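You operate a simulated robot arm through the tools that you are given. There is no shell and no other tool. Be economical: measure what you need, move in short steps, check, and stop when the job is done.

Carry out the task below with a simulated robot arm. There is one attempt and no reset: what you move stays moved.

Task
Gauge the three rivets in the white plate and stand a tab beside the one that reads NO.
Fine: use the orange gauge and put it back; no tab beside the other two; rivets and pins stay as they are. Set down upright: orange gauge, tab.

It is judged by the outcome, as a careful person would: the job done as asked, and still so three seconds after it is handed in. It fails if anything else is knocked over, pushed out of place, dropped, spilled or broken.

Robot
A 7-joint arm with a fingered hand on a trunk, on a base that drives. Base frame: it is fixed to the floor where the robot stands at the start and does not move with it; the origin is under the middle of the robot, x ahead of it, y to its left, z up. Units: m, degrees, N and s.
With the tool pointing down near the work surface it reaches from about 0.1 to 0.64 m from the robot's upright axis, wherever it stands. Its first joint turns from -166.0 to 166.0 degrees. Places, roughly: hole 2 of the white plate [0.6, 0.6, 1]; hole 3 of the white plate [0.6, 0.5, 1]; hole 4 of the white plate [0.6, 0.4, 1]; hole 5 of the white plate [0.6, 0.4, 1]; hole 6 of the white plate [0.6, 0.3, 1]; tab (3x3x4 cm) [0.8, 0.3, 1.1]. Payload 4 kg.
The TCP is the grasp point between the finger pads, 0.026 m short of the fingertips. In the tool frame z runs along the fingers and y along their closing line. Largest opening 0.148 m; the body of the gripper starts 0.073 m behind the TCP. The gripper is a hand of 3 fingers: y runs from the thumb to the fingers, the wrist lies at [0, 0, -0.239] in the tool frame, and closing takes about 1.5 s.
Orientation is that of the tool frame in the base frame, as a unit quaternion [w, x, y, z]. With the fingers straight down and closing along the base's y, the tool's x points along the base's -x, its y along +y and its z along -z.

Tools
- The arm moves only by the tool step_arm. Its argument "steps" is a list of rows, each a list of 2 entries, a list of its own where there are three numbers: the shift along the tool's x, y, z in m, then the turn, a rotation vector about the tool's x, y, z in degrees. In form: [[[tx, ty, tz], [ax, ay, az]], ...]. A call has 1 to 20 rows; each row shifts and turns the commanded pose from where the row before left it, along the tool's axes as they then stand. "hand" is the gripper command, from -1 (fully open) to 1 (shut), values between in proportion, set as the call begins (left out, the last holds). A row lasts 0.2 s, in which the tool goes at most 0.05 m and 8.6 degrees; a call with a longer step from one row to the next is refused whole, and so is a gripper value outside its range. A pose out of reach is approached as far as the arm can. The call stops where the force on the tool passes 40 N (or 10 N more than at its start, if that is more) or the arm is blocked; 0.2 s more then pass. Each finger travels about 0.072 m/s and halts on what it meets, pressing with about 23 N; the grip force reading is that of the motor and also rises with nothing between the fingers. The clock runs only during rows and for 0.2 s after the last one: add rows that do not move to give the fingers time. It gives the time, the measured TCP pose, the force on the tool (base axes), the opening and the grip force at its end, in the units of the frame above (readings bear some noise), with the torque about the TCP (base axes, N m) and any sound that the robot's microphone picked up, and new pictures: "show" is both (left out), scene, wrist or none.
- Cameras (640 x 400 px; columns grow to the right, rows downward): "scene" is now at [0.0259, 0.1857, 1.5506]; the picture's right is [0.35, -0.94, 0.00], its down [-0.45, -0.17, -0.87] and it looks along [0.82, 0.31, -0.48] (base axes); focal length 291 px, centre (320, 200). "wrist" rides on the gripper at [0.068, -0.039, -0.09] in the tool frame; the picture's right is [0.50, 0.87, 0.00], its down [-0.66, 0.38, -0.65] and it looks along [-0.57, 0.33, 0.76] (tool axes); focal length 222 px, centre (320, 200). There is no depth. A picture from a camera that has moved, and an enlarged one, comes with that camera's place and axes in the base frame and with its lens. The place of the scene camera against the robot may be out by one fixed shift of up to 0.018 m in any direction.
- raise_lower(by): slides the trunk up (or, below 0, down) by that many m; the arm and the scene camera ride with it, the base frame stays. It gives what a move gives, with no picture.
- steer(legs): drives the robot by 1 to 6 legs, each [ahead, left, turn to the left] in m, m and degrees, along the robot's own axes; the way and the turn of a leg run together, so that a leg with both is an arc; at most 1.5 m and 180 degrees a leg. The arm and the cameras ride along, it lands a little off, and it stops where it bumps. It gives what a move gives, and a new picture of the scene camera.
- move_fingers(finger1, finger2, thumb_bend): sets how far each is bent, from 0 (flat) to 1 (curled in); at 0.3 the hand is open as for a grip, at 0.7 the pads meet at the TCP. One left out holds its place. A second passes; each finger stops where it meets its share of the squeeze, and holds until it gets a number again. A gripper value or a shape takes the hand back. It gives what a move gives, with no picture; readings hold the bend of each and the force on the fingers (four entries, about 0 where the hand has none), thumb and palm.
- preshape(shape): the hand has 3 fingers and takes this shape, open, in about a second: jaw (thumb against the fingers, like two jaws); tri (thumb and two fingers); tip (a fingertip pinch); poke (one finger out to press); point (the index stretched); flat (the hand flat); cup (the hand cupped); fist (a fist). The gripper value then closes the fingers along that shape, each until it touches; the sizes above hold for jaw. It gives what a move gives, with no picture.
- head_to(pan, tilt): turns the head with the scene camera to pan (to the left, within 155 degrees either way) and tilt (down, from -29 to 69), counted from straight ahead of the robot. It gives what a move gives, and a new picture of the scene camera.
- inspect(camera, box): a new picture of the part [left, top, right, bottom] of that camera's present view, enlarged. The clock stands still meanwhile.
- job_done(): hands the job in; it is judged then, once.

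Work in short steps. Places have to be worked out from the pictures, the camera data and where the tool is seen: move nearer, look again, correct. Check each grasp and each placing, and mend what went wrong. You have 120 turns and 260 pictures in all, those below and enlarged ones among them. Open the gripper and draw the arm clear of the work before you hand the job in, unless the task says otherwise; then end with one line.

The tools are called as name(argument=value, ...) on one line, values as JSON. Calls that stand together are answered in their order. step_arm: Moves the arm, as the interface text tells. Its arguments: {"type":"object","properties":{"steps":{"type":"array","items":{"type":"array"}},"hand":{"type":"number"},"show":{"type":"string","enum":["both","scene","wrist","none"]}},"required":["steps"]} The other tools are called the same way: raise_lower (by) slides the trunk up or down; preshape (shape) gives the hand a shape; move_fingers (finger1, finger2, thumb_bend) moves the fingers one by one; steer (legs) drives the base; head_to (pan, tilt) turns the head that bears the scene camera; inspect (camera, box) takes an enlarged picture of a part of a camera's view; job_done () hands the job in.

At the start:

```text
clock: 0.0
ee_pos: [0.2322, 0.3197, 1.3055]
tcp_rot: [0.001, -0.001, 1.0, 0.0]
ft_force: [-0.6, 0.9, -0.2]
moment: [-0.03, 0.01, 0.01]
gripper_width: 0.1478
grasp_force: 0.1
shape: jaw
bend: [0.3, 0.3, 0.3]
finger forces: [0.0, 0.1, 0.0, 0.0, 0.1, 0.0]
trunk travel left (down, up): [-0.483, 0.107]
robot x, y, heading: [-0.0031, -0.0031, -0.1]
head pan, tilt: [20.5, 29.0]
```

scene: 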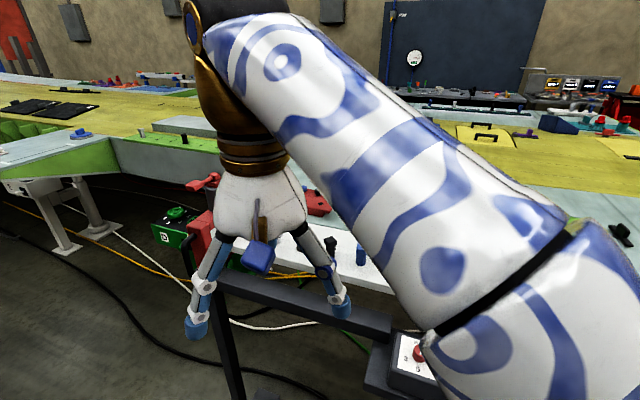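
wrist: 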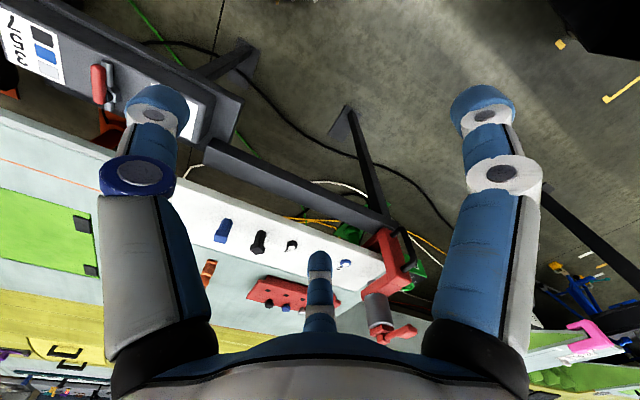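

The arm blocks the scene view. I enlarge the wrist picture to see the plate first.

inspect(camera="wrist", box=[180, 190, 440, 350])

inspect(camera="wrist", box=[0, 0, 260, 160])

inspect(camera="scene", box=[140, 160, 440, 400])

```text
2.46 times, centred on (310, 270) of wrist
camera zoom: at [0.1656, 0.2823, 1.3962], right [-0.5, 0.87, 0.0], down [0.65, 0.38, 0.65], along [0.57, 0.33, -0.76], focal length 547 px, centre (345, 28)
```

zoom: 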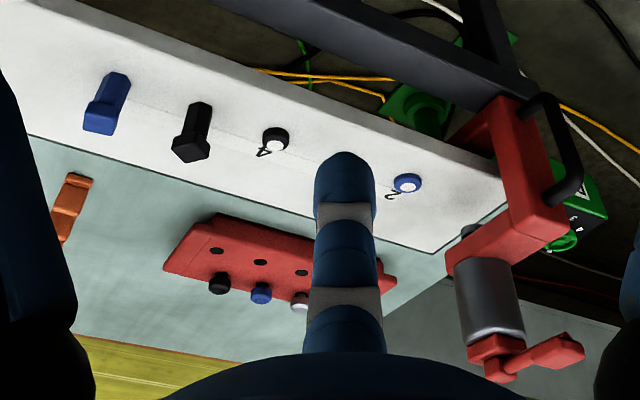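

```text
2.46 times, centred on (130, 80) of wrist
camera zoom: at [0.1656, 0.2823, 1.3962], right [-0.5, 0.87, 0.0], down [0.65, 0.38, 0.65], along [0.57, 0.33, -0.76], focal length 547 px, centre (788, 495)
```

zoom: 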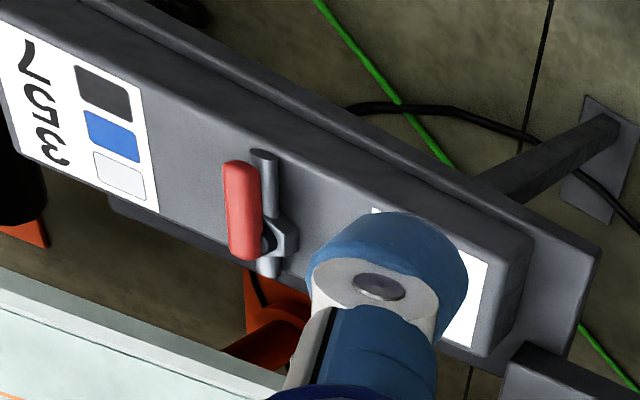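

```text
1.67 times, centred on (290, 280) of scene
camera zoom: at [0.0259, 0.1857, 1.5506], right [0.35, -0.94, 0.0], down [-0.45, -0.17, -0.87], along [0.82, 0.31, -0.48], focal length 486 px, centre (370, 67)
```

zoom: 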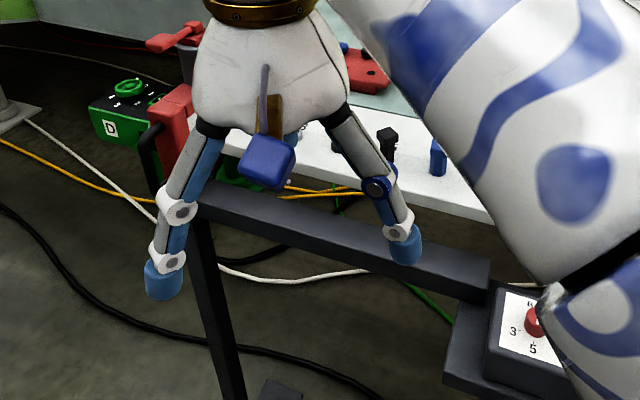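

I move the arm to the right and up, out of the scene view.

step_arm(steps=[[[0, 0, -0.04], [0, 0, 0]], [[-0.01, -0.045, 0], [0, 0, 0]], [[-0.01, -0.045, 0], [0, 0, 0]], [[-0.01, -0.045, 0], [0, 0, 0]], [[0, -0.045, 0], [0, 0, 0]], [[0, -0.045, 0], [0, 0, 0]], [[0, -0.045, 0], [0, 0, 0]], [[0, -0.045, 0], [0, 0, 0]], [[0, -0.045, 0], [0, 0, 0]], [[0, -0.045, 0], [0, 0, 0]], [[0, -0.045, 0], [0, 0, 0]], [[0, -0.045, 0], [0, 0, 0]], [[0, -0.045, 0], [0, 0, 0]], [[0, -0.045, 0], [0, 0, 0]]], show="scene")

```text
clock: 3.0
ee_pos: [0.2592, -0.2711, 1.3083]
tcp_rot: [0.001, -0.002, 1.0, 0.0]
ft_force: [-0.4, -0.2, 0.2]
moment: [0.03, 0.03, -0.03]
gripper_width: 0.1477
grasp_force: 0.1
shape: jaw
bend: [0.3, 0.3, 0.3]
finger forces: [0.0, 0.0, 0.1, 0.0, 0.0, 0.0]
out of reach, approached as far as the arm can: row 1
trunk travel left (down, up): [-0.483, 0.107]
robot x, y, heading: [-0.0022, 0.0008, 0.0]
head pan, tilt: [20.5, 29.0]
camera scene: at [0.0262, 0.1848, 1.5507], right [0.35, -0.94, 0.0], down [-0.45, -0.17, -0.87], along [0.82, 0.31, -0.49], focal length 291 px, centre (320, 200)
```

scene: 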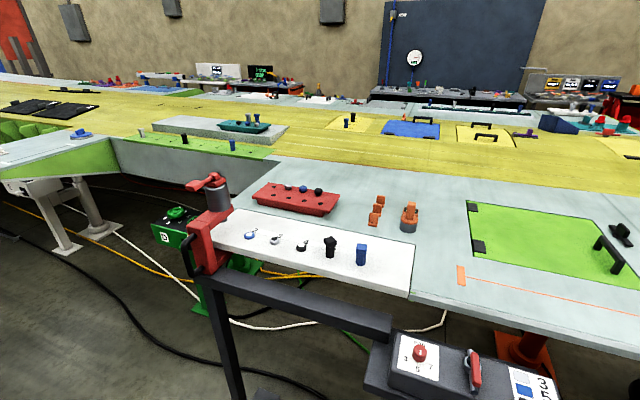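

Now the whole work area is visible. I enlarge the important parts.

inspect(camera="scene", box=[200, 160, 440, 310])

inspect(camera="scene", box=[360, 185, 440, 235])

inspect(camera="scene", box=[360, 310, 580, 400])

inspect(camera="scene", box=[230, 215, 390, 275])

```text
2.67 times, centred on (320, 235) of scene
camera zoom: at [0.0262, 0.1848, 1.5507], right [0.35, -0.94, 0.0], down [-0.45, -0.17, -0.87], along [0.82, 0.31, -0.49], focal length 777 px, centre (320, 107)
```

zoom: 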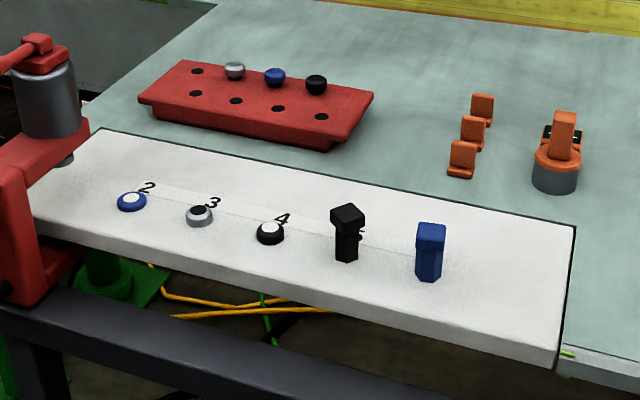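

```text
8.00 times, centred on (400, 210) of scene
camera zoom: at [0.0262, 0.1848, 1.5507], right [0.35, -0.94, 0.0], down [-0.45, -0.17, -0.87], along [0.82, 0.31, -0.49], focal length 2330 px, centre (-320, 120)
```

zoom: 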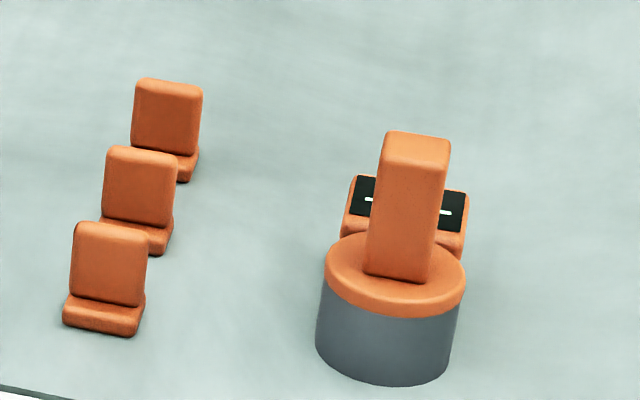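

```text
2.91 times, centred on (470, 355) of scene
camera zoom: at [0.0262, 0.1848, 1.5507], right [0.35, -0.94, 0.0], down [-0.45, -0.17, -0.87], along [0.82, 0.31, -0.49], focal length 847 px, centre (-116, -251)
```

zoom: 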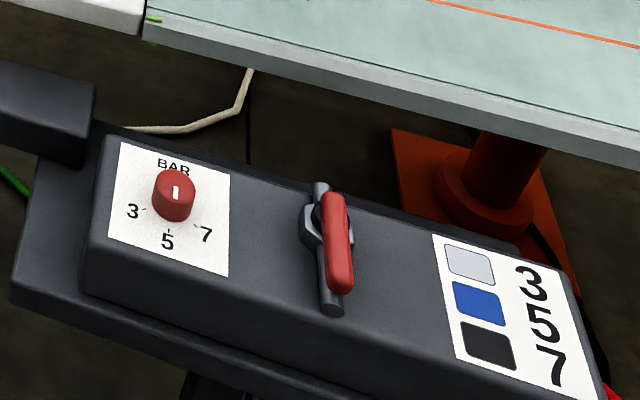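

```text
4.00 times, centred on (310, 245) of scene
camera zoom: at [0.0262, 0.1848, 1.5507], right [0.35, -0.94, 0.0], down [-0.45, -0.17, -0.87], along [0.82, 0.31, -0.49], focal length 1165 px, centre (360, 20)
```

zoom: 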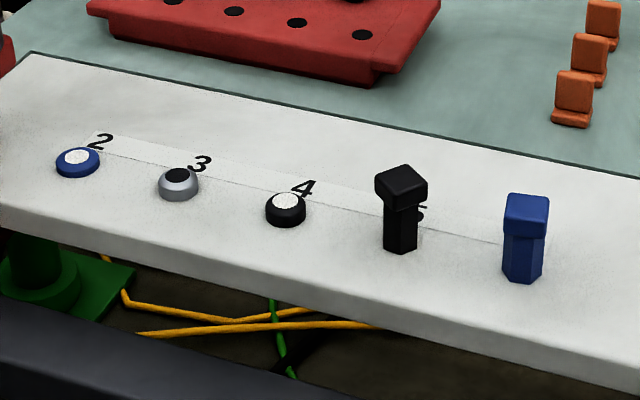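

The rivets are at holes 2, 3 and 4 (y≈0.62, 0.54, 0.46, x≈0.6). The gauge is at about (0.80, 0.19) and the tabs near (0.80–0.88, 0.29), which is out of reach, so I need to drive forward. I look down first to see what clearance I have.

head_to(pan=20, tilt=65)

head_to(pan=-20, tilt=55)

```text
clock: 4.0
ee_pos: [0.2593, -0.2705, 1.3079]
tcp_rot: [0.001, -0.001, 1.0, -0.001]
ft_force: [-0.2, 0.6, -0.5]
moment: [-0.04, 0.04, 0.0]
gripper_width: 0.1479
grasp_force: 0.0
shape: jaw
bend: [0.3, 0.3, 0.3]
finger forces: [0.0, 0.0, 0.1, 0.0, 0.0, 0.0]
trunk travel left (down, up): [-0.483, 0.107]
robot x, y, heading: [0.001, -0.0021, -0.1]
head pan, tilt: [20.0, 65.0]
camera scene: at [-0.0021, 0.1744, 1.5014], right [0.34, -0.94, 0.0], down [-0.85, -0.31, -0.42], along [0.4, 0.14, -0.91], focal length 291 px, centre (320, 200)
```

scene: 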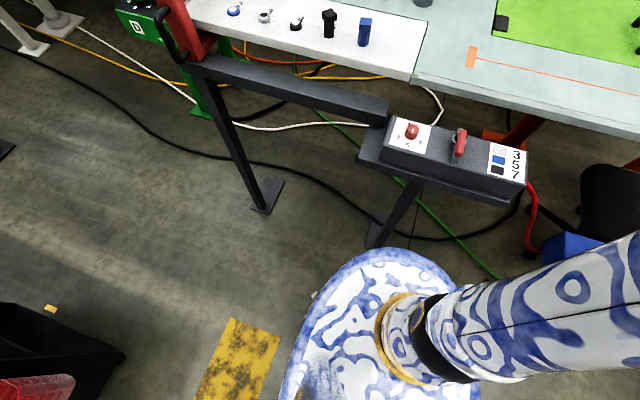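

```text
clock: 5.1
ee_pos: [0.2587, -0.2701, 1.3091]
tcp_rot: [0.001, -0.001, 1.0, 0.0]
ft_force: [1.0, 0.2, 0.2]
moment: [0.03, 0.01, 0.0]
gripper_width: 0.1478
grasp_force: 0.1
shape: jaw
bend: [0.3, 0.3, 0.3]
finger forces: [0.1, 0.0, 0.0, 0.1, 0.0, 0.0]
trunk travel left (down, up): [-0.483, 0.107]
robot x, y, heading: [0.0003, -0.0004, 0.2]
head pan, tilt: [-20.0, 55.0]
camera scene: at [0.0086, 0.129, 1.513], right [-0.34, -0.94, 0.0], down [-0.77, 0.28, -0.57], along [0.54, -0.2, -0.82], focal length 291 px, centre (320, 200)
```

scene: 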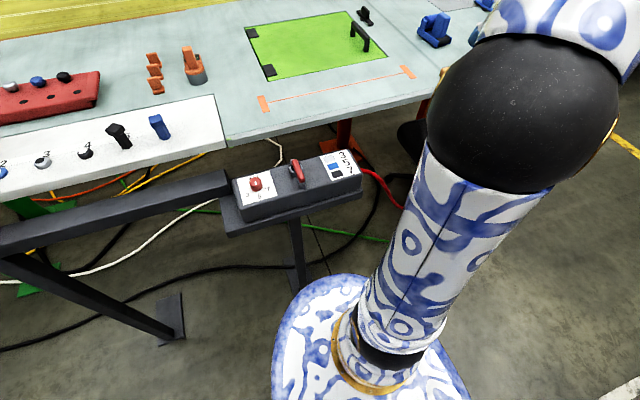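

The stand has legs at x≈0.52, y≈0.03 and y≈0.68, so the base should fit between them if I go left about 0.35 and ahead about 0.2. I check the left side first.

head_to(pan=75, tilt=50)

```text
clock: 6.8
ee_pos: [0.2597, -0.2697, 1.309]
tcp_rot: [0.001, -0.001, 1.0, 0.0]
ft_force: [-0.2, -0.5, -0.1]
moment: [0.03, 0.03, -0.01]
gripper_width: 0.1483
grasp_force: 0.0
shape: jaw
bend: [0.3, 0.3, 0.3]
finger forces: [0.1, 0.1, 0.0, 0.0, 0.1, 0.0]
trunk travel left (down, up): [-0.483, 0.107]
robot x, y, heading: [-0.0005, -0.0005, 0.1]
head pan, tilt: [75.0, 50.0]
camera scene: at [-0.0392, 0.228, 1.5195], right [0.97, -0.26, 0.0], down [-0.2, -0.74, -0.64], along [0.17, 0.62, -0.77], focal length 291 px, centre (320, 200)
```

scene: 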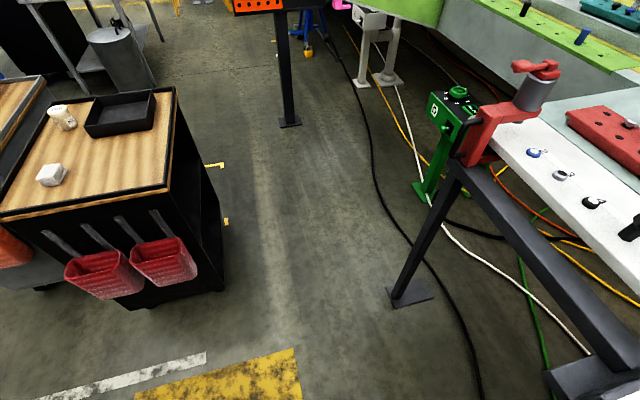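

The left side is clear for 0.33 m. I drive left.

steer(legs=[[0, 0.33, 0]])

head_to(pan=0, tilt=66)

```text
clock: 9.0
ee_pos: [0.2584, 0.059, 1.3079]
tcp_rot: [0.001, -0.001, 1.0, 0.0]
ft_force: [-1.3, -0.5, -0.5]
moment: [-0.01, 0.02, 0.03]
gripper_width: 0.1481
grasp_force: 0.0
shape: jaw
bend: [0.3, 0.3, 0.3]
finger forces: [0.0, 0.0, 0.1, 0.0, 0.1, 0.0]
trunk travel left (down, up): [-0.483, 0.107]
robot x, y, heading: [-0.0037, 0.3288, 0.3]
head pan, tilt: [75.0, 50.0]
camera scene: at [-0.0396, 0.5575, 1.5195], right [0.97, -0.26, 0.0], down [-0.2, -0.74, -0.64], along [0.17, 0.62, -0.77], focal length 291 px, centre (320, 200)
```

scene: 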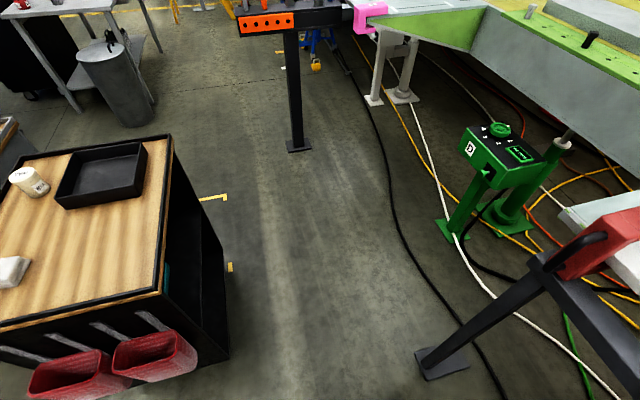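

```text
clock: 10.4
ee_pos: [0.2587, 0.0596, 1.3088]
tcp_rot: [0.001, -0.001, 1.0, 0.0]
ft_force: [-0.1, 0.3, 0.1]
moment: [0.0, -0.02, -0.03]
gripper_width: 0.148
grasp_force: 0.1
shape: jaw
bend: [0.3, 0.3, 0.3]
finger forces: [0.1, 0.1, 0.1, 0.0, 0.0, 0.0]
trunk travel left (down, up): [-0.483, 0.107]
robot x, y, heading: [0.0027, 0.3286, 0.1]
head pan, tilt: [0.0, 66.0]
camera scene: at [0.0, 0.4829, 1.5004], right [0.0, -1.0, 0.0], down [-0.91, 0.0, -0.41], along [0.41, 0.0, -0.91], focal length 291 px, centre (320, 200)
```

scene: 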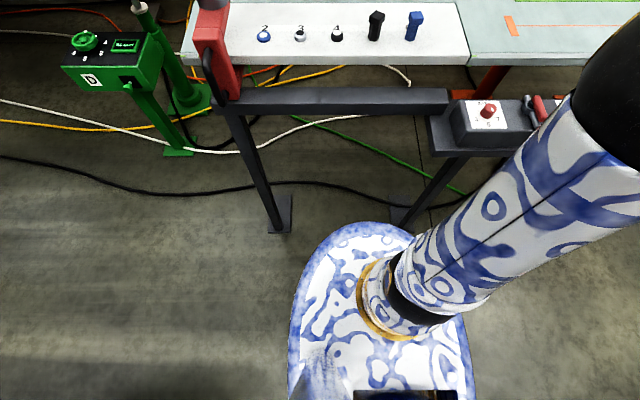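

The stand's bar is at roughly x≈0.58 and my body front is at about 0.28. I drive ahead 0.2 in short legs.

steer(legs=[[0.1, 0.02, 0]])

steer(legs=[[0.1, 0, 0]])

```text
clock: 11.6
ee_pos: [0.3568, 0.0807, 1.3085]
tcp_rot: [0.0, -0.002, 1.0, 0.0]
ft_force: [-0.1, -0.3, -0.2]
moment: [0.01, -0.05, -0.02]
gripper_width: 0.1476
grasp_force: 0.1
shape: jaw
bend: [0.3, 0.3, 0.3]
finger forces: [0.1, 0.0, 0.0, 0.0, 0.1, 0.0]
trunk travel left (down, up): [-0.483, 0.107]
robot x, y, heading: [0.0975, 0.3487, 0.3]
head pan, tilt: [0.0, 66.0]
camera scene: at [0.0975, 0.5037, 1.5003], right [0.0, -1.0, 0.0], down [-0.91, 0.0, -0.41], along [0.41, 0.0, -0.91], focal length 291 px, centre (320, 200)
```

scene: 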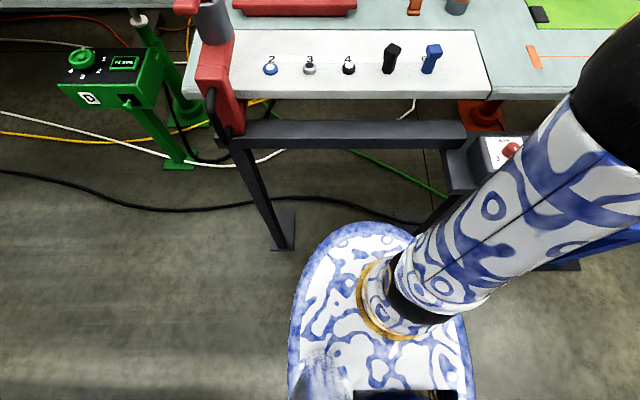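

```text
clock: 12.7
ee_pos: [0.458, 0.0801, 1.3082]
tcp_rot: [0.0, -0.002, 1.0, 0.0]
ft_force: [0.4, 0.8, 0.6]
moment: [0.03, -0.01, 0.01]
gripper_width: 0.1477
grasp_force: 0.1
shape: jaw
bend: [0.3, 0.3, 0.3]
finger forces: [0.1, 0.0, 0.0, 0.0, 0.0, 0.1]
trunk travel left (down, up): [-0.483, 0.107]
robot x, y, heading: [0.2002, 0.3516, 0.3]
head pan, tilt: [0.0, 66.0]
camera scene: at [0.1987, 0.5038, 1.5003], right [0.0, -1.0, 0.0], down [-0.91, 0.0, -0.41], along [0.41, 0.0, -0.91], focal length 291 px, centre (320, 200)
```

scene: 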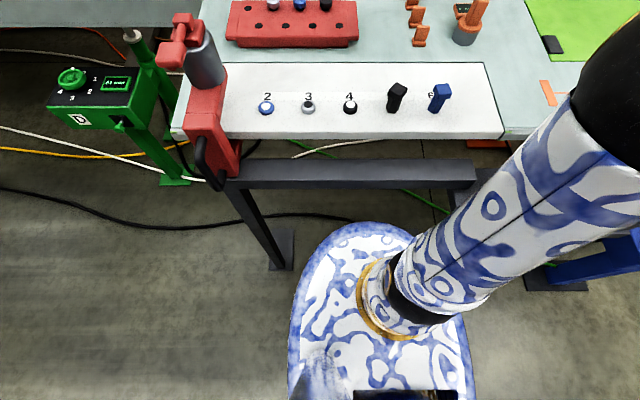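

Still clear; I go 0.05 m further and look at the work area with a flatter tilt.

steer(legs=[[0.05, 0, 0]])

head_to(pan=-15, tilt=45)

inspect(camera="scene", box=[240, 80, 440, 205])

```text
clock: 13.6
ee_pos: [0.5058, 0.0811, 1.3088]
tcp_rot: [0.0, -0.001, 1.0, 0.0]
ft_force: [0.6, 0.5, -0.1]
moment: [-0.03, 0.01, -0.01]
gripper_width: 0.1479
grasp_force: 0.1
shape: jaw
bend: [0.3, 0.3, 0.3]
finger forces: [0.1, 0.0, 0.0, 0.1, 0.0, 0.1]
trunk travel left (down, up): [-0.483, 0.107]
robot x, y, heading: [0.244, 0.347, 0.1]
head pan, tilt: [0.0, 66.0]
camera scene: at [0.2466, 0.5039, 1.5003], right [0.0, -1.0, 0.0], down [-0.91, 0.0, -0.41], along [0.41, 0.0, -0.91], focal length 291 px, centre (320, 200)
```

scene: 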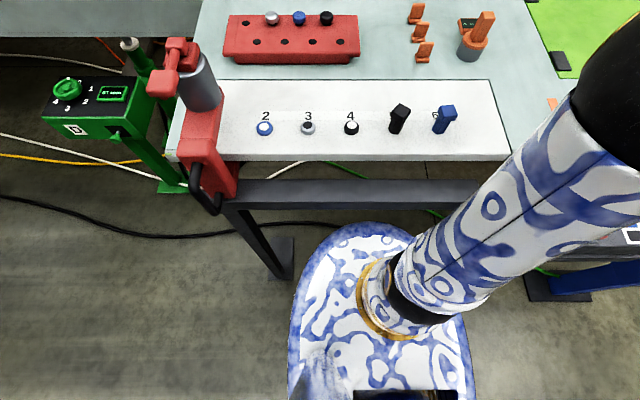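

```text
clock: 14.5
ee_pos: [0.5052, 0.0802, 1.308]
tcp_rot: [0.0, -0.002, 1.0, 0.0]
ft_force: [-0.5, 0.5, -0.1]
moment: [-0.01, -0.02, 0.02]
gripper_width: 0.1478
grasp_force: 0.1
shape: jaw
bend: [0.3, 0.3, 0.3]
finger forces: [0.1, 0.0, 0.1, 0.0, 0.0, 0.0]
trunk travel left (down, up): [-0.483, 0.107]
robot x, y, heading: [0.2439, 0.3476, 0.1]
head pan, tilt: [-15.0, 45.0]
camera scene: at [0.265, 0.483, 1.5264], right [-0.26, -0.97, 0.0], down [-0.68, 0.18, -0.71], along [0.68, -0.18, -0.71], focal length 291 px, centre (320, 200)
```

scene: 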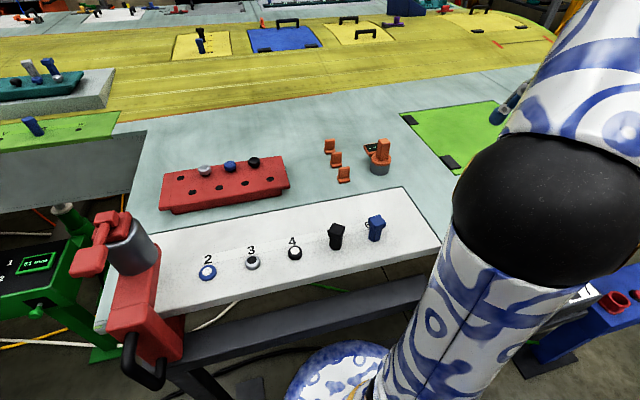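

```text
3.20 times, centred on (340, 142) of scene
camera zoom: at [0.265, 0.483, 1.5264], right [-0.26, -0.97, 0.0], down [-0.68, 0.18, -0.71], along [0.68, -0.18, -0.71], focal length 932 px, centre (256, 384)
```

zoom: 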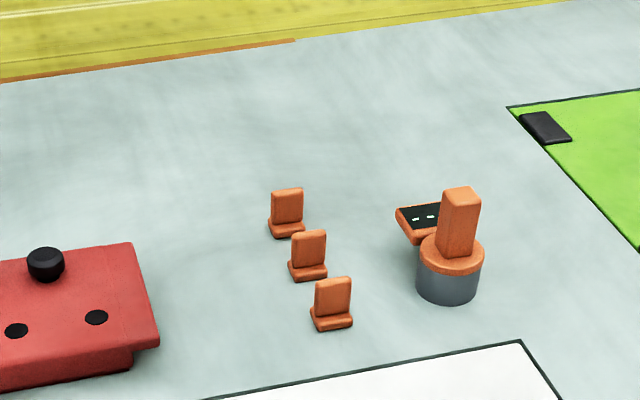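

The gauge is at about (0.785, 0.186), its handle topping out near z 1.14. I move above it with fingers partly closed and look from the wrist camera.

step_arm(steps=[[[-0.04, 0.02, 0], [0, 0, 0]], [[-0.04, 0.02, 0], [0, 0, 0]], [[-0.04, 0.02, 0], [0, 0, 0]], [[-0.04, 0.02, 0], [0, 0, 0]], [[-0.04, 0.02, 0.01], [0, 0, 0]], [[-0.03, 0.01, 0.02], [0, 0, 0]], [[0, 0, 0.02], [0, 0, 0]], [[0, 0, 0], [0, 0, 0]]], hand=-0.2)

```text
clock: 16.3
ee_pos: [0.7203, 0.1881, 1.2504]
tcp_rot: [0.0, -0.002, 1.0, 0.0]
ft_force: [-0.4, 0.2, 0.2]
moment: [0.01, 0.01, 0.01]
gripper_width: 0.0889
grasp_force: 0.1
shape: jaw
bend: [0.32, 0.32, 0.7]
finger forces: [0.0, 0.1, 0.0, 0.0, 0.0, 0.0]
out of reach, approached as far as the arm can: row 3, 4
trunk travel left (down, up): [-0.483, 0.107]
robot x, y, heading: [0.2481, 0.3475, 0.1]
head pan, tilt: [-15.0, 45.0]
camera scene: at [0.265, 0.483, 1.5264], right [-0.26, -0.97, 0.0], down [-0.68, 0.18, -0.71], along [0.68, -0.18, -0.71], focal length 291 px, centre (320, 200)
camera wrist: at [0.6538, 0.1506, 1.3403], right [-0.5, 0.86, 0.0], down [0.65, 0.38, 0.65], along [0.57, 0.33, -0.76], focal length 222 px, centre (320, 200)
```

scene: 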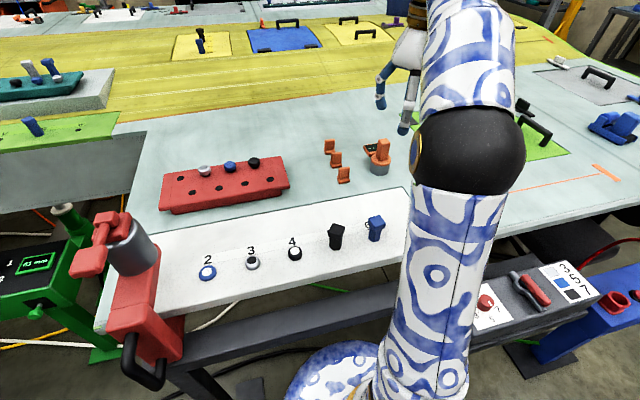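
wrist: 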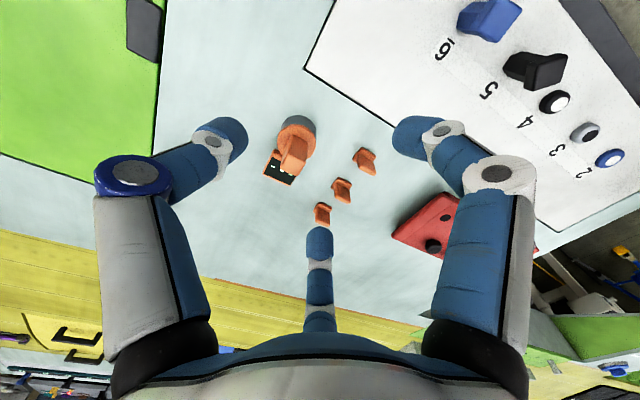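

I zoom in on the gauge from the wrist.

inspect(camera="wrist", box=[240, 90, 400, 230])

```text
2.86 times, centred on (320, 160) of wrist
camera zoom: at [0.6538, 0.1506, 1.3403], right [-0.5, 0.86, 0.0], down [0.65, 0.38, 0.65], along [0.57, 0.33, -0.76], focal length 635 px, centre (320, 314)
```

zoom: 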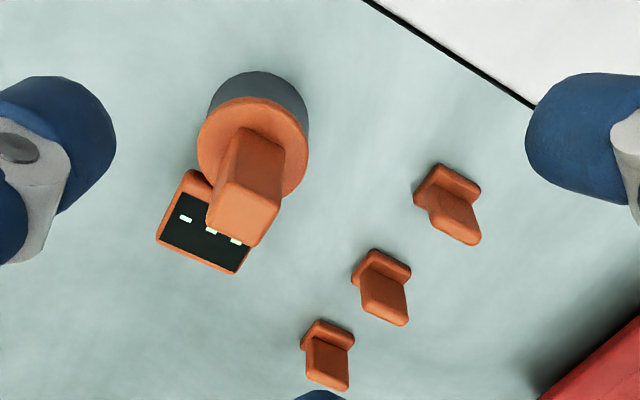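

The gauge axis comes out at (0.780, 0.191), top z≈1.13, and its screen is on the +x side. The finger layout looks three-fold, so before gripping I watch how the hand closes here in the air.

step_arm(steps=[[[0, 0, 0], [0, 0, 0]], [[0, 0, 0], [0, 0, 0]], [[0, 0, 0], [0, 0, 0]], [[0, 0, 0], [0, 0, 0]], [[0, 0, 0], [0, 0, 0]], [[0, 0, 0], [0, 0, 0]]], hand=0.7, show="both")

preshape(shape="tip")

step_arm(steps=[[[0, 0, 0], [0, 0, 0]]], show="wrist")

```text
clock: 17.7
ee_pos: [0.7192, 0.1878, 1.2489]
tcp_rot: [0.0, -0.002, 1.0, 0.0]
ft_force: [0.5, -0.1, 0.3]
moment: [0.01, 0.01, -0.03]
gripper_width: 0.0223
grasp_force: 0.0
shape: jaw
bend: [0.74, 0.74, 0.7]
finger forces: [0.0, 0.0, 0.0, 0.0, 0.1, 0.1]
trunk travel left (down, up): [-0.483, 0.107]
robot x, y, heading: [0.2471, 0.3501, -0.1]
head pan, tilt: [-15.0, 45.0]
camera scene: at [0.2651, 0.4829, 1.5264], right [-0.26, -0.97, 0.0], down [-0.68, 0.18, -0.71], along [0.68, -0.18, -0.71], focal length 291 px, centre (320, 200)
camera wrist: at [0.6538, 0.1504, 1.3405], right [-0.5, 0.86, 0.0], down [0.65, 0.38, 0.65], along [0.57, 0.33, -0.76], focal length 222 px, centre (320, 200)
```

scene: 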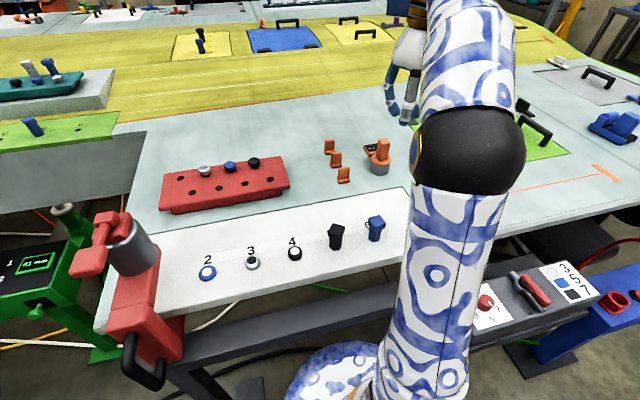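
wrist: 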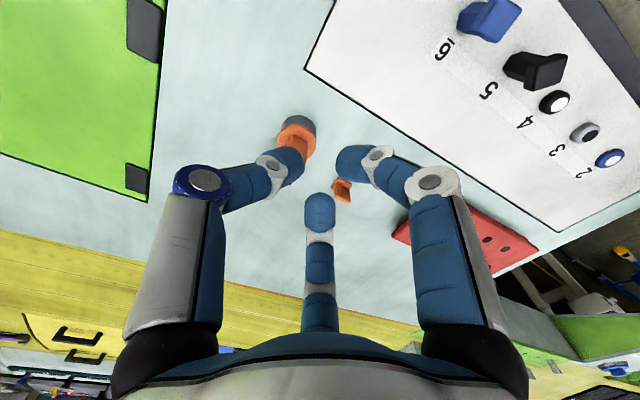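

```text
clock: 18.6
ee_pos: [0.7202, 0.1892, 1.2502]
tcp_rot: [0.001, -0.002, 1.0, 0.0]
ft_force: [0.7, -0.7, 0.1]
moment: [0.02, 0.0, -0.03]
gripper_width: 0.1478
grasp_force: 0.0
shape: tip
bend: [0.3, 0.3, 0.3]
finger forces: [0.0, 0.0, 0.0, 0.0, 0.0, 0.0]
trunk travel left (down, up): [-0.483, 0.107]
robot x, y, heading: [0.2425, 0.3516, 0.1]
head pan, tilt: [-15.0, 45.0]
```

```text
clock: 19.0
ee_pos: [0.7201, 0.1894, 1.2507]
tcp_rot: [0.0, -0.002, 1.0, 0.0]
ft_force: [0.5, 0.6, 0.3]
moment: [-0.01, -0.02, -0.01]
gripper_width: 0.148
grasp_force: 0.0
shape: tip
bend: [0.3, 0.3, 0.3]
finger forces: [0.1, 0.0, 0.0, 0.0, 0.0, 0.0]
trunk travel left (down, up): [-0.483, 0.107]
robot x, y, heading: [0.2456, 0.3526, 0.1]
head pan, tilt: [-15.0, 45.0]
camera wrist: at [0.6538, 0.1504, 1.3405], right [-0.5, 0.86, 0.0], down [0.65, 0.38, 0.65], along [0.57, 0.33, -0.76], focal length 222 px, centre (320, 200)
```

wrist: 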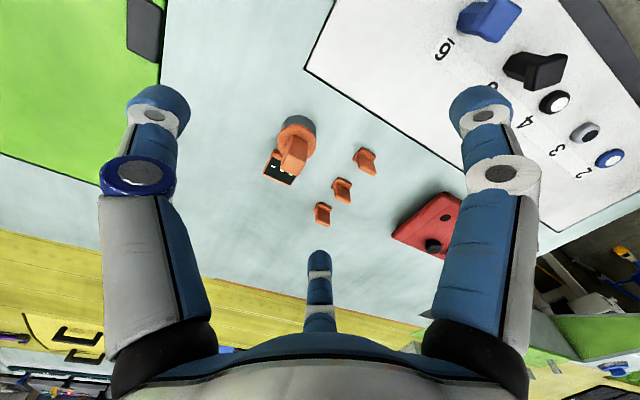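

The three fingers close radially like a chuck (thumb from −y, fingers from ±x), which suits the ~2.5 cm square handle. I go to jaw, part-open, and move above the gauge axis.

preshape(shape="jaw")

step_arm(steps=[[[-0.03, 0.001, 0.0], [0, 0, 0]], [[-0.03, 0.001, 0.0], [0, 0, 0]], [[0, 0, 0.03], [0, 0, 0]], [[0, 0, 0.02], [0, 0, 0]], [[0, 0, 0], [0, 0, 0]], [[0, 0, 0], [0, 0, 0]]], hand=-0.3)

inspect(camera="scene", box=[320, 60, 480, 200])

```text
clock: 19.9
ee_pos: [0.7201, 0.1886, 1.2506]
tcp_rot: [0.0, -0.002, 1.0, 0.001]
ft_force: [-0.7, -0.1, 0.2]
moment: [-0.01, -0.03, 0.0]
gripper_width: 0.1481
grasp_force: 0.1
shape: jaw
bend: [0.3, 0.3, 0.3]
finger forces: [0.0, 0.0, 0.2, 0.0, 0.0, 0.0]
trunk travel left (down, up): [-0.483, 0.107]
robot x, y, heading: [0.2423, 0.3503, -0.0]
head pan, tilt: [-15.0, 45.0]
```

```text
clock: 21.3
ee_pos: [0.7607, 0.1894, 1.1986]
tcp_rot: [0.001, -0.002, 1.0, -0.001]
ft_force: [0.0, -0.7, 0.4]
moment: [-0.01, -0.03, -0.01]
gripper_width: 0.0963
grasp_force: 0.2
shape: jaw
bend: [0.3, 0.3, 0.7]
finger forces: [0.0, 0.1, 0.1, 0.1, 0.0, 0.1]
out of reach, approached as far as the arm can: row 2
trunk travel left (down, up): [-0.483, 0.107]
robot x, y, heading: [0.2444, 0.3538, 0.1]
head pan, tilt: [-15.0, 45.0]
camera scene: at [0.2651, 0.4829, 1.5264], right [-0.26, -0.97, 0.0], down [-0.68, 0.18, -0.71], along [0.68, -0.18, -0.71], focal length 291 px, centre (320, 200)
camera wrist: at [0.6939, 0.1513, 1.289], right [-0.5, 0.86, 0.0], down [0.65, 0.38, 0.65], along [0.57, 0.33, -0.76], focal length 222 px, centre (320, 200)
```

scene: 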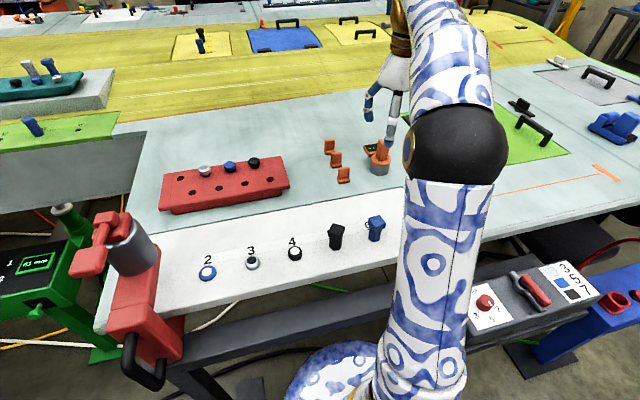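
wrist: 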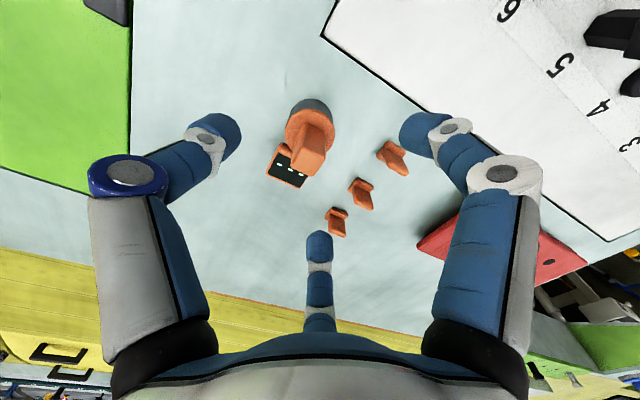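

```text
2.86 times, centred on (400, 130) of scene
camera zoom: at [0.2651, 0.4829, 1.5264], right [-0.26, -0.97, 0.0], down [-0.68, 0.18, -0.71], along [0.68, -0.18, -0.71], focal length 832 px, centre (91, 400)
```

zoom: 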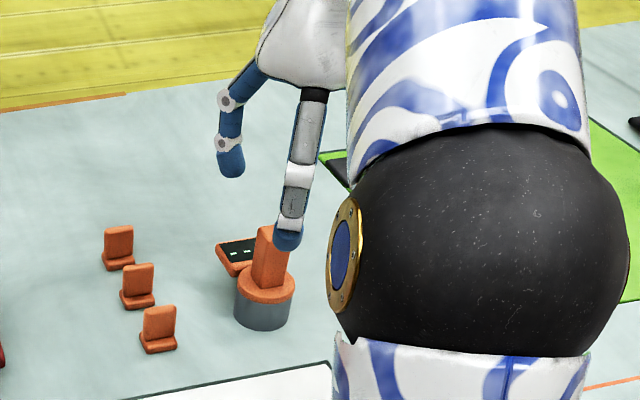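

Gauge axis re-estimated at (0.778, 0.191), but the arm stopped short at x=0.761 because of height. I try the remaining shift now that I'm lower.

step_arm(steps=[[[-0.017, 0.002, 0.0], [0, 0, 0]], [[0, 0, 0], [0, 0, 0]]], show="wrist")

inspect(camera="wrist", box=[230, 60, 390, 200])

```text
clock: 21.9
ee_pos: [0.7758, 0.1917, 1.1987]
tcp_rot: [0.0, -0.002, 1.0, -0.001]
ft_force: [0.9, -0.2, 0.6]
moment: [0.03, 0.04, 0.01]
gripper_width: 0.0967
grasp_force: 0.0
shape: jaw
bend: [0.3, 0.3, 0.7]
finger forces: [0.0, 0.0, 0.0, 0.0, 0.1, 0.0]
trunk travel left (down, up): [-0.483, 0.107]
robot x, y, heading: [0.2475, 0.3523, 0.3]
head pan, tilt: [-15.0, 45.0]
camera wrist: at [0.7101, 0.1535, 1.288], right [-0.5, 0.86, 0.0], down [0.65, 0.38, 0.65], along [0.57, 0.33, -0.76], focal length 222 px, centre (320, 200)
```

wrist: 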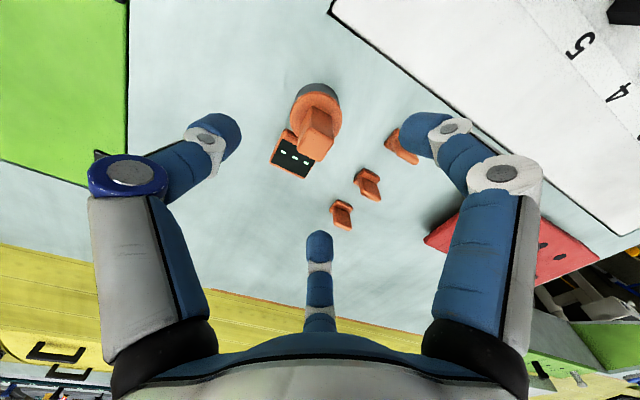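

```text
2.86 times, centred on (310, 130) of wrist
camera zoom: at [0.7101, 0.1535, 1.288], right [-0.5, 0.86, 0.0], down [0.65, 0.38, 0.65], along [0.57, 0.33, -0.76], focal length 635 px, centre (349, 400)
```

zoom: 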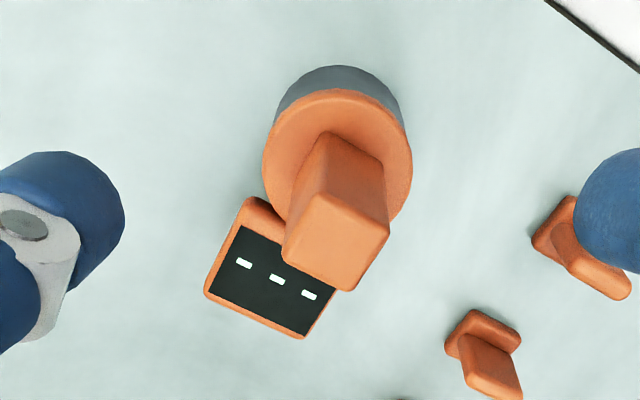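

Aligned to about 3 mm. I descend to TCP z≈1.12 and check.

step_arm(steps=[[[-0.003, -0.001, 0.03], [0, 0, 0]], [[0, 0, 0.03], [0, 0, 0]], [[0, 0, 0.017], [0, 0, 0]], [[0, 0, 0], [0, 0, 0]]], show="both")

inspect(camera="wrist", box=[200, 40, 440, 240])

inspect(camera="scene", box=[320, 80, 440, 200])

```text
clock: 22.9
ee_pos: [0.7793, 0.19, 1.1201]
tcp_rot: [0.0, -0.001, 1.0, 0.0]
ft_force: [0.1, 0.6, -0.3]
moment: [0.0, 0.0, 0.0]
gripper_width: 0.0967
grasp_force: 0.2
shape: jaw
bend: [0.3, 0.3, 0.7]
finger forces: [0.0, 0.1, 0.0, 0.0, 0.0, 0.0]
trunk travel left (down, up): [-0.483, 0.107]
robot x, y, heading: [0.2469, 0.3495, 0.1]
head pan, tilt: [-15.0, 45.0]
camera scene: at [0.2651, 0.4829, 1.5264], right [-0.26, -0.97, 0.0], down [-0.68, 0.18, -0.71], along [0.68, -0.18, -0.71], focal length 291 px, centre (320, 200)
camera wrist: at [0.7133, 0.1519, 1.2106], right [-0.5, 0.86, 0.0], down [0.65, 0.38, 0.65], along [0.57, 0.33, -0.76], focal length 222 px, centre (320, 200)
```

scene: 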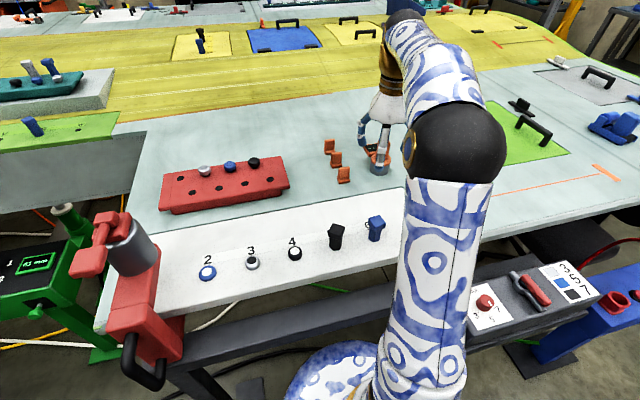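
wrist: 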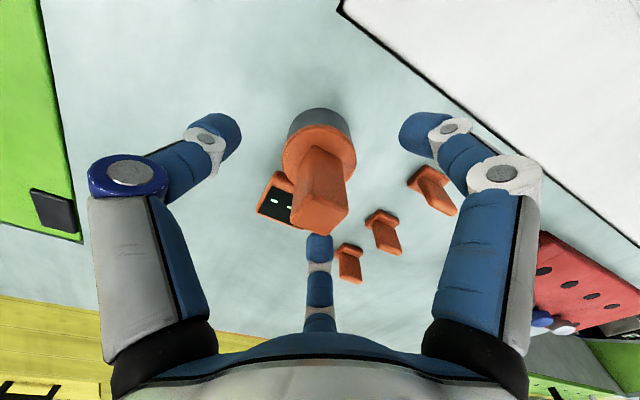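

```text
2.00 times, centred on (320, 140) of wrist
camera zoom: at [0.7133, 0.1519, 1.2106], right [-0.5, 0.86, 0.0], down [0.65, 0.38, 0.65], along [0.57, 0.33, -0.76], focal length 444 px, centre (320, 320)
```

zoom: 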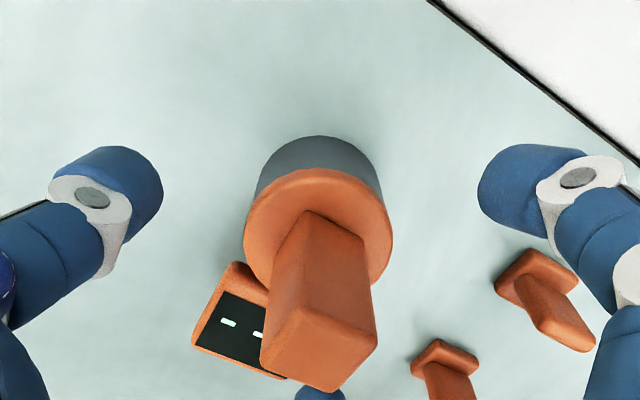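

```text
3.33 times, centred on (380, 140) of scene
camera zoom: at [0.2651, 0.4829, 1.5264], right [-0.26, -0.97, 0.0], down [-0.68, 0.18, -0.71], along [0.68, -0.18, -0.71], focal length 971 px, centre (120, 400)
```

zoom: 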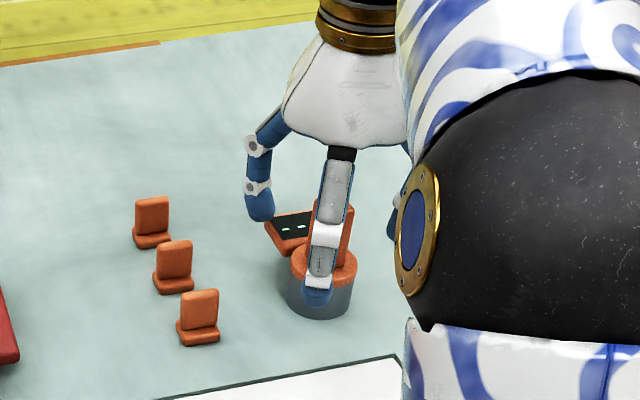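

All consistent: handle top z≈1.13, cap ≈1.08, axis centred. I close the hand.

step_arm(steps=[[[0, 0, 0], [0, 0, 0]], [[0, 0, 0], [0, 0, 0]], [[0, 0, 0], [0, 0, 0]], [[0, 0, 0], [0, 0, 0]], [[0, 0, 0], [0, 0, 0]], [[0, 0, 0], [0, 0, 0]], [[0, 0, 0], [0, 0, 0]], [[0, 0, 0], [0, 0, 0]]], hand=1)

inspect(camera="wrist", box=[200, 40, 440, 240])

```text
clock: 24.7
ee_pos: [0.7802, 0.1904, 1.1194]
tcp_rot: [0.0, -0.001, 1.0, -0.001]
ft_force: [0.4, -0.3, 0.2]
moment: [0.02, 0.0, -0.01]
gripper_width: 0.0211
grasp_force: 23.1
shape: jaw
bend: [0.75, 0.74, 0.7]
finger forces: [17.9, 17.8, 0.0, 0.0, 19.7, 0.1]
trunk travel left (down, up): [-0.483, 0.107]
robot x, y, heading: [0.2428, 0.3522, 0.3]
head pan, tilt: [-15.0, 45.0]
camera scene: at [0.2655, 0.4828, 1.5264], right [-0.26, -0.97, 0.0], down [-0.68, 0.18, -0.71], along [0.68, -0.18, -0.71], focal length 291 px, centre (320, 200)
camera wrist: at [0.7137, 0.1519, 1.2106], right [-0.5, 0.86, 0.0], down [0.65, 0.38, 0.65], along [0.56, 0.33, -0.76], focal length 222 px, centre (320, 200)
```

scene: 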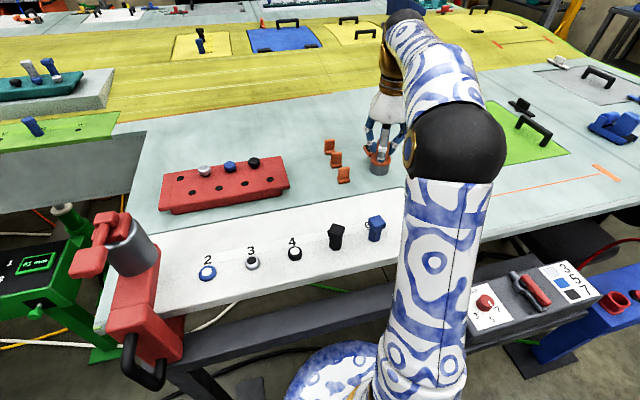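
wrist: 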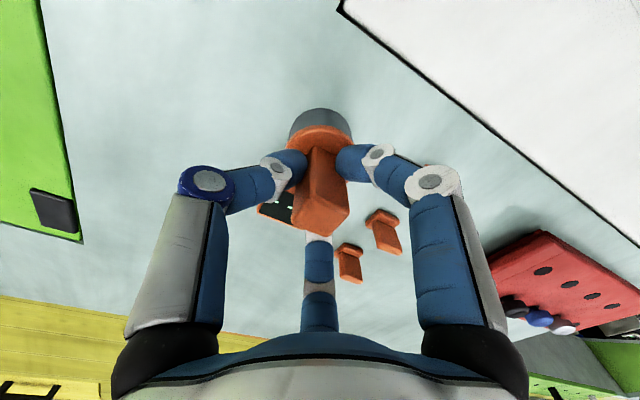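

```text
2.00 times, centred on (320, 140) of wrist
camera zoom: at [0.7137, 0.1519, 1.2106], right [-0.5, 0.86, 0.0], down [0.65, 0.38, 0.65], along [0.56, 0.33, -0.76], focal length 444 px, centre (320, 320)
```

zoom: 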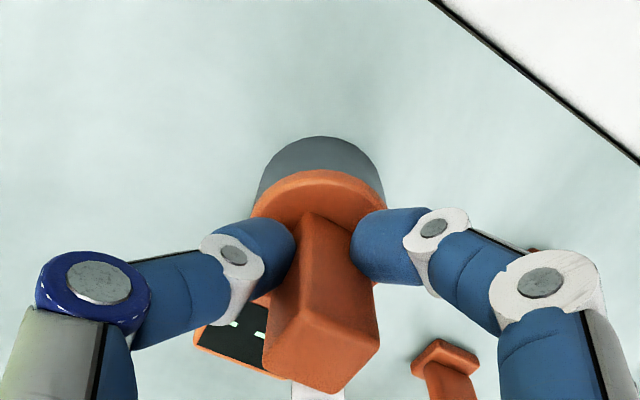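

The grip is firm (≈18 N on each finger). The resting pose to return to is (0.780, 0.190, 1.119). I lift 8 cm and check.

step_arm(steps=[[[0, 0, -0.01], [0, 0, 0]], [[0, 0, -0.02], [0, 0, 0]], [[0, 0, -0.025], [0, 0, 0]], [[0, 0, -0.025], [0, 0, 0]], [[0, 0, 0], [0, 0, 0]]])

inspect(camera="scene", box=[180, 210, 400, 300])

```text
clock: 25.9
ee_pos: [0.7789, 0.1913, 1.1998]
tcp_rot: [0.001, -0.002, 1.0, 0.0]
ft_force: [0.5, -0.3, -5.0]
moment: [0.02, 0.01, -0.04]
gripper_width: 0.0209
grasp_force: 23.3
shape: jaw
bend: [0.75, 0.74, 0.7]
finger forces: [18.0, 17.9, 0.0, 0.0, 19.4, 0.1]
trunk travel left (down, up): [-0.483, 0.107]
robot x, y, heading: [0.245, 0.3487, -0.0]
head pan, tilt: [-15.0, 45.0]
camera scene: at [0.2655, 0.4828, 1.5264], right [-0.26, -0.97, 0.0], down [-0.68, 0.18, -0.71], along [0.68, -0.18, -0.71], focal length 291 px, centre (320, 200)
camera wrist: at [0.7127, 0.1533, 1.2897], right [-0.5, 0.86, 0.0], down [0.65, 0.38, 0.65], along [0.56, 0.33, -0.76], focal length 222 px, centre (320, 200)
```

scene: 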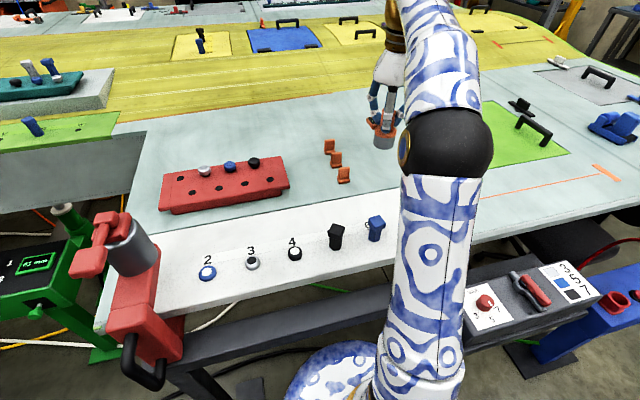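
wrist: 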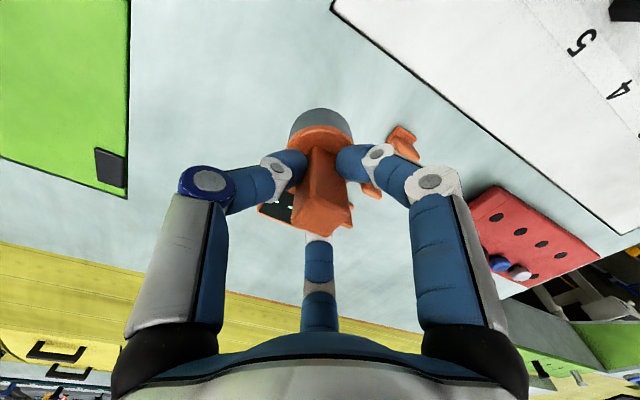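

```text
2.91 times, centred on (290, 255) of scene
camera zoom: at [0.2655, 0.4828, 1.5264], right [-0.26, -0.97, 0.0], down [-0.68, 0.18, -0.71], along [0.68, -0.18, -0.71], focal length 847 px, centre (407, 40)
```

zoom: 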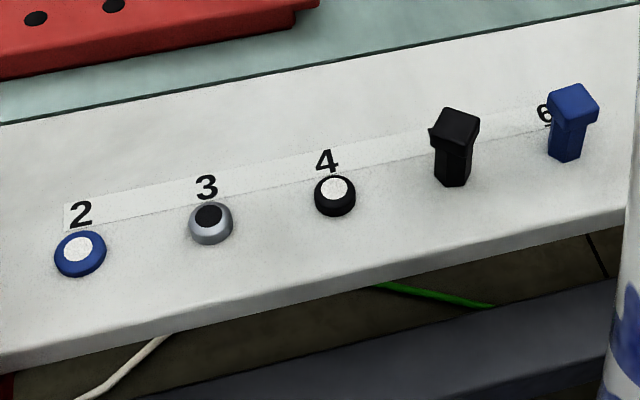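

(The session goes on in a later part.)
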